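You operate a simulated robot arm through the tools that you are given. There is no shell and no other tool. Be economical: measure what you need, move in short steps, check, and stop when the job is done.

The job below is to be done with a simulated robot arm. You get a single attempt, and the scene is never put back.

TASK
Put one of the dumplings from the butcher block top in the blue bowl.

Only the result counts: the job must be done as asked and must still hold three seconds after the hand-in. Knocking over, shifting, dropping, spilling or breaking anything else fails it.

THE ROBOT
A 6-joint arm with a two-finger parallel gripper, fixed in place. Base frame: the origin is at the foot of the arm, x ahead of it, y to its left, z up; the work surface is at about z = 0. Lengths are in m, angles in rad, forces in N, time in s.
With the tool pointing down near the work surface it reaches from about 0.16 to 0.42 m from the base axis. Its first joint turns from -1.152 to 1.152 rad. Payload 1.57 kg.
Tool frame: the origin (TCP) lies between the finger pads and is the grasp point; the fingertips stand 0.03 m ahead of it; z points along the fingers, y is the line along which they close. The gripper opens to 0.08 m. The fingers are 0.017 m wide and 0.012 m thick; the gripper's body (0.04 by 0.082 m) begins 0.08 m behind the TCP.
Orientation is told as [roll, pitch, yaw] about the base's x, y, z axes, in that order, counted from this pose: with the fingers straight down and closing along the base's y, the tool's x points along the base's -x, its y along +y and its z along -z.

THE INTERFACE
- The arm moves only by the tool send_rows. Its argument "steps" is a list of rows, each an object of numbers (a shift or turn left out is 0, a gripper value left out holds the last): "x", "y", "z": the shift along the tool's x, y, z in m; "spin": the turn about the tool's z in rad. In form: [{"x": .., "y": .., "z": .., "spin": ..}, ...]. A call has 1 to 12 rows; each row is the pose to reach, as a shift and turn from the pose commanded when the call began, along the tool's axes at that moment. "fingers" is the finger opening in m, from 0 to 0.08, set as the call begins (left out, the last holds). Rows are played at 5 a second. More than 0.05 m and 0.15 rad between two rows, or a gripper value outside its range, and nothing of the call is played. Where a pose cannot be reached the arm comes as near as it can. A force on the tool above 40 N (or 10 N above the force at the start of the call, whichever is more), or a blocked arm, ends the call early, and 0.2 s more pass. The fingers move at their own pace (about 0.153 m/s each) and stop on an object; they squeeze with about 27 N. The grip force told is the motor's: it shows also when the fingers shut on nothing. Time passes only in rows, and 0.2 s behind the last, so rows that repeat a pose let the fingers close. The reply holds the time, the measured pose of the TCP, the force on the tool along the base axes, the opening and the grip force, in the units named above and with some noise.
- Cameras (640 x 400 px; columns grow to the right, rows downward): "scene" is fixed at [0.043, -0.327, 0.4163]; the picture's right is [0.87, -0.50, 0.00], its down [-0.32, -0.56, -0.77] and it looks along [0.38, 0.66, -0.64] (base axes); focal length 220 px, centre (320, 200). "wrist" rides on the gripper at [0.072, -0.007, -0.122] in the tool frame; the picture's right is [0.09, 1.00, 0.00], its down [-0.84, 0.08, -0.54] and it looks along [-0.54, 0.05, 0.84] (tool axes); focal length 238 px, centre (320, 200).
- camera(camera): a new picture of that camera. The clock stands still meanwhile.
- probe_pixels(camera, pixels): for up to 12 pixels [column, row] of the newest picture of that camera ("zoom" is the newest enlarged one), the place [x, y, z] in the base frame of the surface seen there, good to about 0.002 m. The clock stands still meanwhile.
- inspect(camera, box): a new picture of the part [left, top, right, bottom] of that camera's present view, enlarged. The clock stands still meanwhile.
- close_job(): hands the job in; it is judged then, once.

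Go step by step. Measure first, check grasps and placings, and put right what went wrong. The budget is 60 turns and 30 pictures, counting those below and the enlarged ones. Unless the task says otherwise, let go and move clear before handing in, and close with one line.

The tools are called after ">>>" as a command line: name --argument value ..., lists and objects as JSON in quotes. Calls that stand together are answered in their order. send_rows: Moves the arm, as the interface text tells. Its arguments: {"type":"object","properties":{"steps":{"type":"array","items":{"type":"object","properties":{"x":{"type":"number"},"y":{"type":"number"},"z":{"type":"number"},"spin":{"type":"number"}}}},"fingers":{"type":"number"}},"required":["steps"]} The other tools are called the same way: camera (camera) takes a picture; probe_pixels (camera, pixels) gives the place of the surface under pixels of a picture; inspect (camera, box) takes an enlarged picture of a part of a camera's view; close_job () hands the job in.

At the start:

```text
t: 0.0
tcp_pos: [0.2279, -0.0305, 0.2839]
tcp_rot: [-0.001, -0.003, 0.0]
force: [-0.5, -0.2, 0.8]
gripper_width: 0.0799
gripper_force: 0.0
```

scene: 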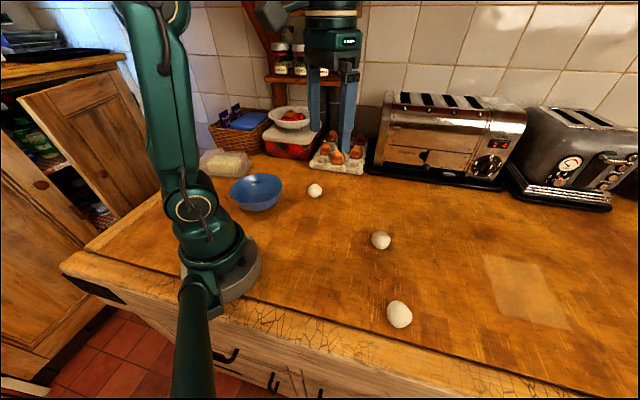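
wrist: 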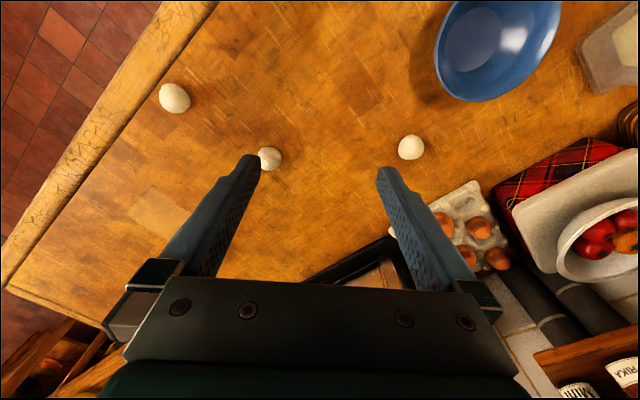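

The scene shows three white dumplings, near pixels (315,190), (381,240) and (399,314), and the blue bowl at (256,192). I'll measure all of them first.

>>> probe_pixels --camera "scene" --pixels '[[315, 187], [315, 196], [381, 236], [381, 247], [399, 308], [399, 322], [231, 184], [283, 184], [256, 176], [256, 211], [256, 188], [300, 210]]'

>>> inspect --camera "scene" --box '[210, 140, 430, 340]'

>>> probe_pixels --camera "wrist" --pixels '[[411, 147], [269, 158], [174, 97], [436, 50], [558, 20], [490, 45], [480, 100], [398, 147], [424, 147], [411, 135], [411, 158], [350, 100]]'

```text
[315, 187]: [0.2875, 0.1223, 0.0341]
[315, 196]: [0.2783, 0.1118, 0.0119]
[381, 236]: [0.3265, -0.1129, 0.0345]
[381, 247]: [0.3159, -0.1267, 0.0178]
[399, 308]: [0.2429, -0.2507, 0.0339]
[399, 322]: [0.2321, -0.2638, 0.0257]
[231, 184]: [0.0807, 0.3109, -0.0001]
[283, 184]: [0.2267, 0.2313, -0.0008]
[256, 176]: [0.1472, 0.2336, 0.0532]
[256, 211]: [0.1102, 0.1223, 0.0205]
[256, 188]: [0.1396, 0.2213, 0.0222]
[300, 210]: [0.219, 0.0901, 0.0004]
```

```text
2.00 times, centred on (320, 240) of scene
```

zoom: 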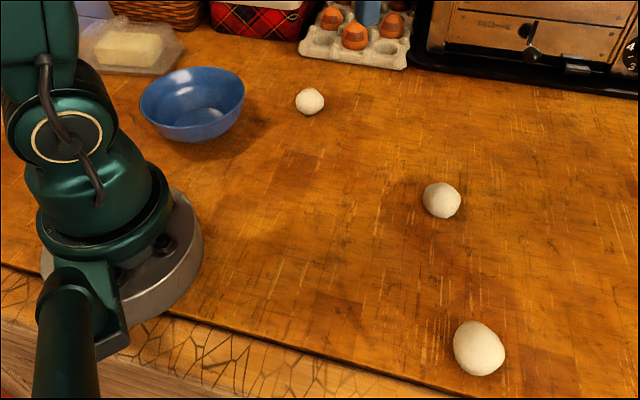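

```text
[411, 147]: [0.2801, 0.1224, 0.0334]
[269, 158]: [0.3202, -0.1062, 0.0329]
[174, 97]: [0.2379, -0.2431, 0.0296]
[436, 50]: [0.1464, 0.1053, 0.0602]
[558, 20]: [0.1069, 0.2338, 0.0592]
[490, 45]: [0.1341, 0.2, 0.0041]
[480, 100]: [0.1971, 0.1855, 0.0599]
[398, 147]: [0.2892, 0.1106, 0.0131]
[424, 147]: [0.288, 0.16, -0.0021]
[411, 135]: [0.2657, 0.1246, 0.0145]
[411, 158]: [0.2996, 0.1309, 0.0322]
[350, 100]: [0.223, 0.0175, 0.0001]
```

The nearest dumpling is at about (0.286, 0.124), 0.036 tall. The bowl's rim circle is centred near (0.131, 0.171), with radius 0.067 and height 0.06. I'll check the neighbours (egg carton and toaster), and move above that dumpling while staying high.

>>> probe_pixels --camera "wrist" --pixels '[[470, 190], [440, 205], [477, 225], [345, 270], [365, 285], [590, 60], [520, 215], [480, 270]]'

>>> send_rows --steps '[{"x": -0.015, "y": 0.04}, {"x": -0.03, "y": 0.08}, {"x": -0.045, "y": 0.12}, {"x": -0.058, "y": 0.154}, {"x": -0.058, "y": 0.154, "z": 0.04}, {"x": -0.058, "y": 0.154, "z": 0.08}, {"x": -0.058, "y": 0.154, "z": 0.12}, {"x": -0.058, "y": 0.154, "z": 0.12}]' --fingers 0.08

>>> camera --camera "wrist"

```text
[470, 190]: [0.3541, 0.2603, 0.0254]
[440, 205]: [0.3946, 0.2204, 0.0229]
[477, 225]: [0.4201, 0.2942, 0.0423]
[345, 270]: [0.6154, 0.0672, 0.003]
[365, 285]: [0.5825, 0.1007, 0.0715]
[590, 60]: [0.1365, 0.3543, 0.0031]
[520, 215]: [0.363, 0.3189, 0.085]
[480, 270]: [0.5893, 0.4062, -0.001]
```

```text
t: 1.8
tcp_pos: [0.2866, 0.1231, 0.1621]
tcp_rot: [0.0, -0.002, 0.0]
force: [0.5, 0.0, -0.3]
gripper_width: 0.08
gripper_force: 0.0
out of reach, approached as far as the arm can: row 4
```

```text
26 pictures are left
```

wrist: 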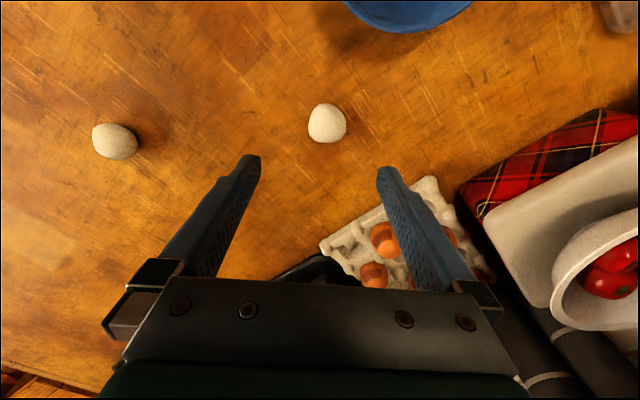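

The hand is clear of the carton, and the target dumpling is centred near pixel (327,123). I'll probe its outline before going down.

>>> probe_pixels --camera "wrist" --pixels '[[327, 123], [311, 123], [343, 123], [327, 107], [327, 139], [320, 130], [335, 115], [331, 183]]'

```text
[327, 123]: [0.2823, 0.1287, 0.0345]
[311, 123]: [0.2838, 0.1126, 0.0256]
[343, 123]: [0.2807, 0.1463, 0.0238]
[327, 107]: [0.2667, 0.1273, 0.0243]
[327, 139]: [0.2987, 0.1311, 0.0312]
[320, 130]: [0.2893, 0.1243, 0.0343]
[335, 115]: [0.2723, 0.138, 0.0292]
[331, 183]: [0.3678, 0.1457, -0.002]
```

The outline puts the centre at (0.285, 0.129) with a diameter of about 0.037. I'll descend so the fingertips stay just above the surface, then close.

>>> send_rows --steps '[{"x": 0.001, "y": 0.006, "z": 0.03}, {"x": 0.001, "y": 0.006, "z": 0.06}, {"x": 0.001, "y": 0.006, "z": 0.09}, {"x": 0.001, "y": 0.006, "z": 0.11}, {"x": 0.001, "y": 0.006, "z": 0.122}, {"x": 0.001, "y": 0.006, "z": 0.127}, {"x": 0.001, "y": 0.006, "z": 0.127}]'

>>> send_rows --steps '[{}, {}, {}, {}]' --fingers 0.028

>>> camera --camera "wrist"

```text
t: 3.4
tcp_pos: [0.2853, 0.1303, 0.0352]
tcp_rot: [-0.001, 0.0, -0.001]
force: [-0.3, -0.2, -1.0]
gripper_width: 0.0798
gripper_force: 0.0
```

```text
t: 4.4
tcp_pos: [0.2844, 0.1295, 0.0362]
tcp_rot: [0.0, -0.001, 0.0]
force: [-0.2, 0.5, -1.7]
gripper_width: 0.0412
gripper_force: 14.1
```

```text
25 pictures are left
```

wrist: 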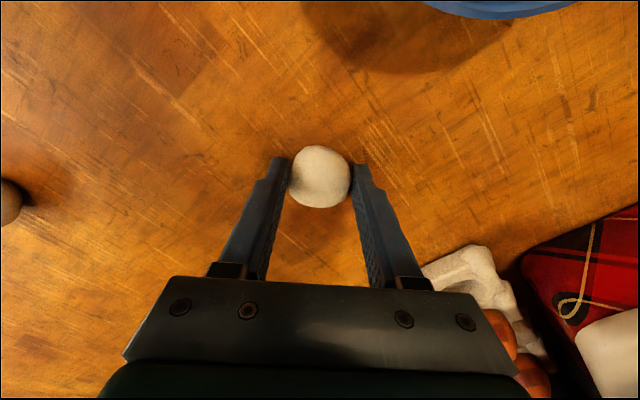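

The fingers stopped on the dumpling at an opening of 0.041 with 14 N, and pixel (320,177) sits between the pads. I'll lift slowly and check.

>>> send_rows --steps '[{}, {"z": -0.015}, {"z": -0.035}, {"z": -0.065}, {"z": -0.095}, {"z": -0.1}]' --fingers 0.02

>>> camera --camera "wrist"

```text
t: 5.8
tcp_pos: [0.287, 0.1294, 0.1361]
tcp_rot: [-0.001, -0.002, -0.001]
force: [-0.5, -0.1, -0.9]
gripper_width: 0.041
gripper_force: 14.2
```

```text
24 pictures are left
```

wrist: 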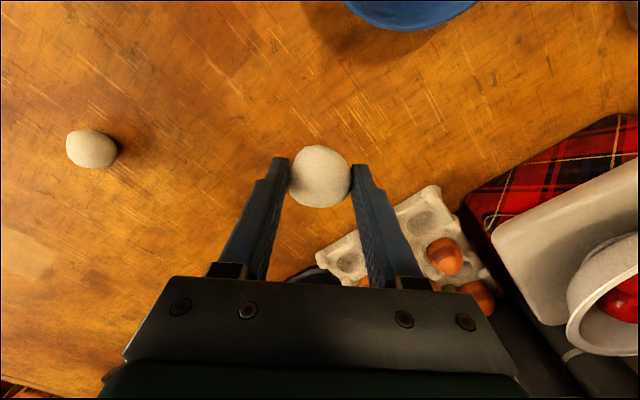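

The dumpling is held and came up with the hand. Next I'll carry it over the bowl centre at (0.131, 0.171).

>>> send_rows --steps '[{"x": 0.03, "y": 0.008}, {"x": 0.06, "y": 0.016}, {"x": 0.09, "y": 0.024}, {"x": 0.12, "y": 0.032}, {"x": 0.145, "y": 0.039}, {"x": 0.154, "y": 0.042}, {"x": 0.154, "y": 0.042}]'

>>> camera --camera "wrist"

>>> camera --camera "scene"

```text
t: 7.4
tcp_pos: [0.1326, 0.1716, 0.1354]
tcp_rot: [-0.001, -0.002, 0.002]
force: [-0.2, -0.2, -0.4]
gripper_width: 0.0409
gripper_force: 14.0
```

```text
23 pictures are left
```

wrist: 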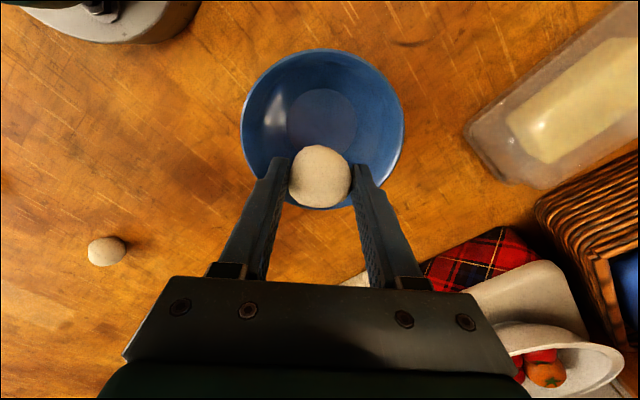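

```text
22 pictures are left
```

scene: 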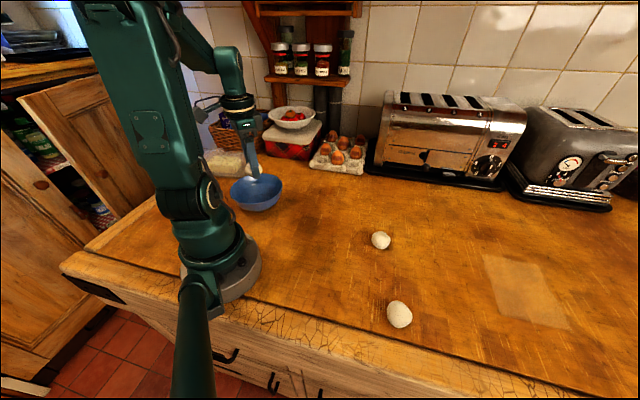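

The bowl's rim and floor are visible in the wrist view. I'll probe the rim and the floor disc at (322,118) to refine its centre.

>>> probe_pixels --camera "wrist" --pixels '[[243, 125], [402, 125], [322, 51], [265, 70], [380, 70], [290, 118], [355, 118], [322, 90], [322, 130], [325, 207]]'

```text
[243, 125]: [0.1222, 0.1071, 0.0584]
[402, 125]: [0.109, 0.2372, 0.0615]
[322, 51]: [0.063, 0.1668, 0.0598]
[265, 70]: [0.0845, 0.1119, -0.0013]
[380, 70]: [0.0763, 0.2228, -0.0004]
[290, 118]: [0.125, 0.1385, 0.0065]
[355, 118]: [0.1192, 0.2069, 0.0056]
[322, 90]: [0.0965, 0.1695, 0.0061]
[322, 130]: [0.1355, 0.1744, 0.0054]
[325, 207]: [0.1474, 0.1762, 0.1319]
```

The bowl centre is about (0.130, 0.172) and its floor is at z≈0.006, so the hand is already aligned. I'll lower it to just above the floor and open only slightly.

>>> send_rows --steps '[{"x": 0.002, "z": 0.02}, {"x": 0.002, "z": 0.04}, {"x": 0.002, "z": 0.06}, {"x": 0.002, "z": 0.072}, {"x": 0.002, "z": 0.08}, {"x": 0.002, "z": 0.08}]'

>>> camera --camera "wrist"

```text
t: 8.8
tcp_pos: [0.1289, 0.1701, 0.0556]
tcp_rot: [0.001, 0.001, 0.0]
force: [1.0, 0.4, -1.1]
gripper_width: 0.0411
gripper_force: 14.2
```

```text
21 pictures are left
```

wrist: 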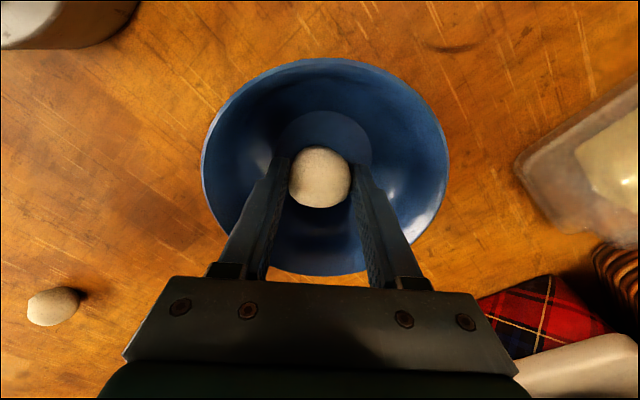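

The dumpling is low in the bowl near pixel (320,177), with no contact force. I'll open to 0.056, then rise straight up.

>>> send_rows --steps '[{}, {}, {}, {}]' --fingers 0.056

>>> send_rows --steps '[{"z": -0.015}, {"z": -0.035}, {"z": -0.065}, {"z": -0.1}, {"z": -0.12}, {"z": -0.12}]'

>>> camera --camera "wrist"

>>> camera --camera "scene"

```text
t: 9.8
tcp_pos: [0.1296, 0.171, 0.0561]
tcp_rot: [0.002, 0.002, 0.001]
force: [-0.7, 0.4, 0.3]
gripper_width: 0.0561
gripper_force: 0.0
```

```text
t: 11.2
tcp_pos: [0.1306, 0.1709, 0.1752]
tcp_rot: [-0.001, -0.001, 0.001]
force: [-0.3, 0.6, -0.6]
gripper_width: 0.0559
gripper_force: 0.1
out of reach, approached as far as the arm can: row 4, 5
```

```text
20 pictures are left
```

wrist: 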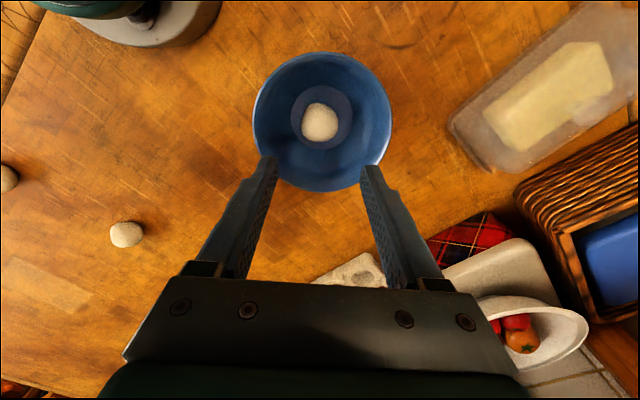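

```text
19 pictures are left
```

scene: 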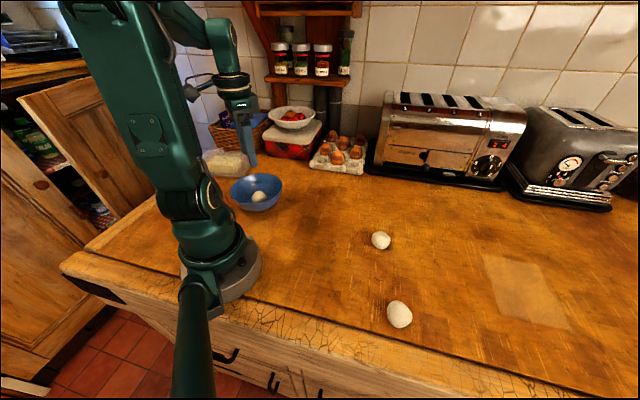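

The dumpling is resting on the bowl's floor (wrist pixel (320,122), scene pixel (259,196)). The hand is clear and nothing else has moved, so I'm handing the job in.

>>> close_job

```text
The job is handed in.
```

One dumpling is in the blue bowl, the gripper is open and clear, and the last pictures showed nothing else disturbed.
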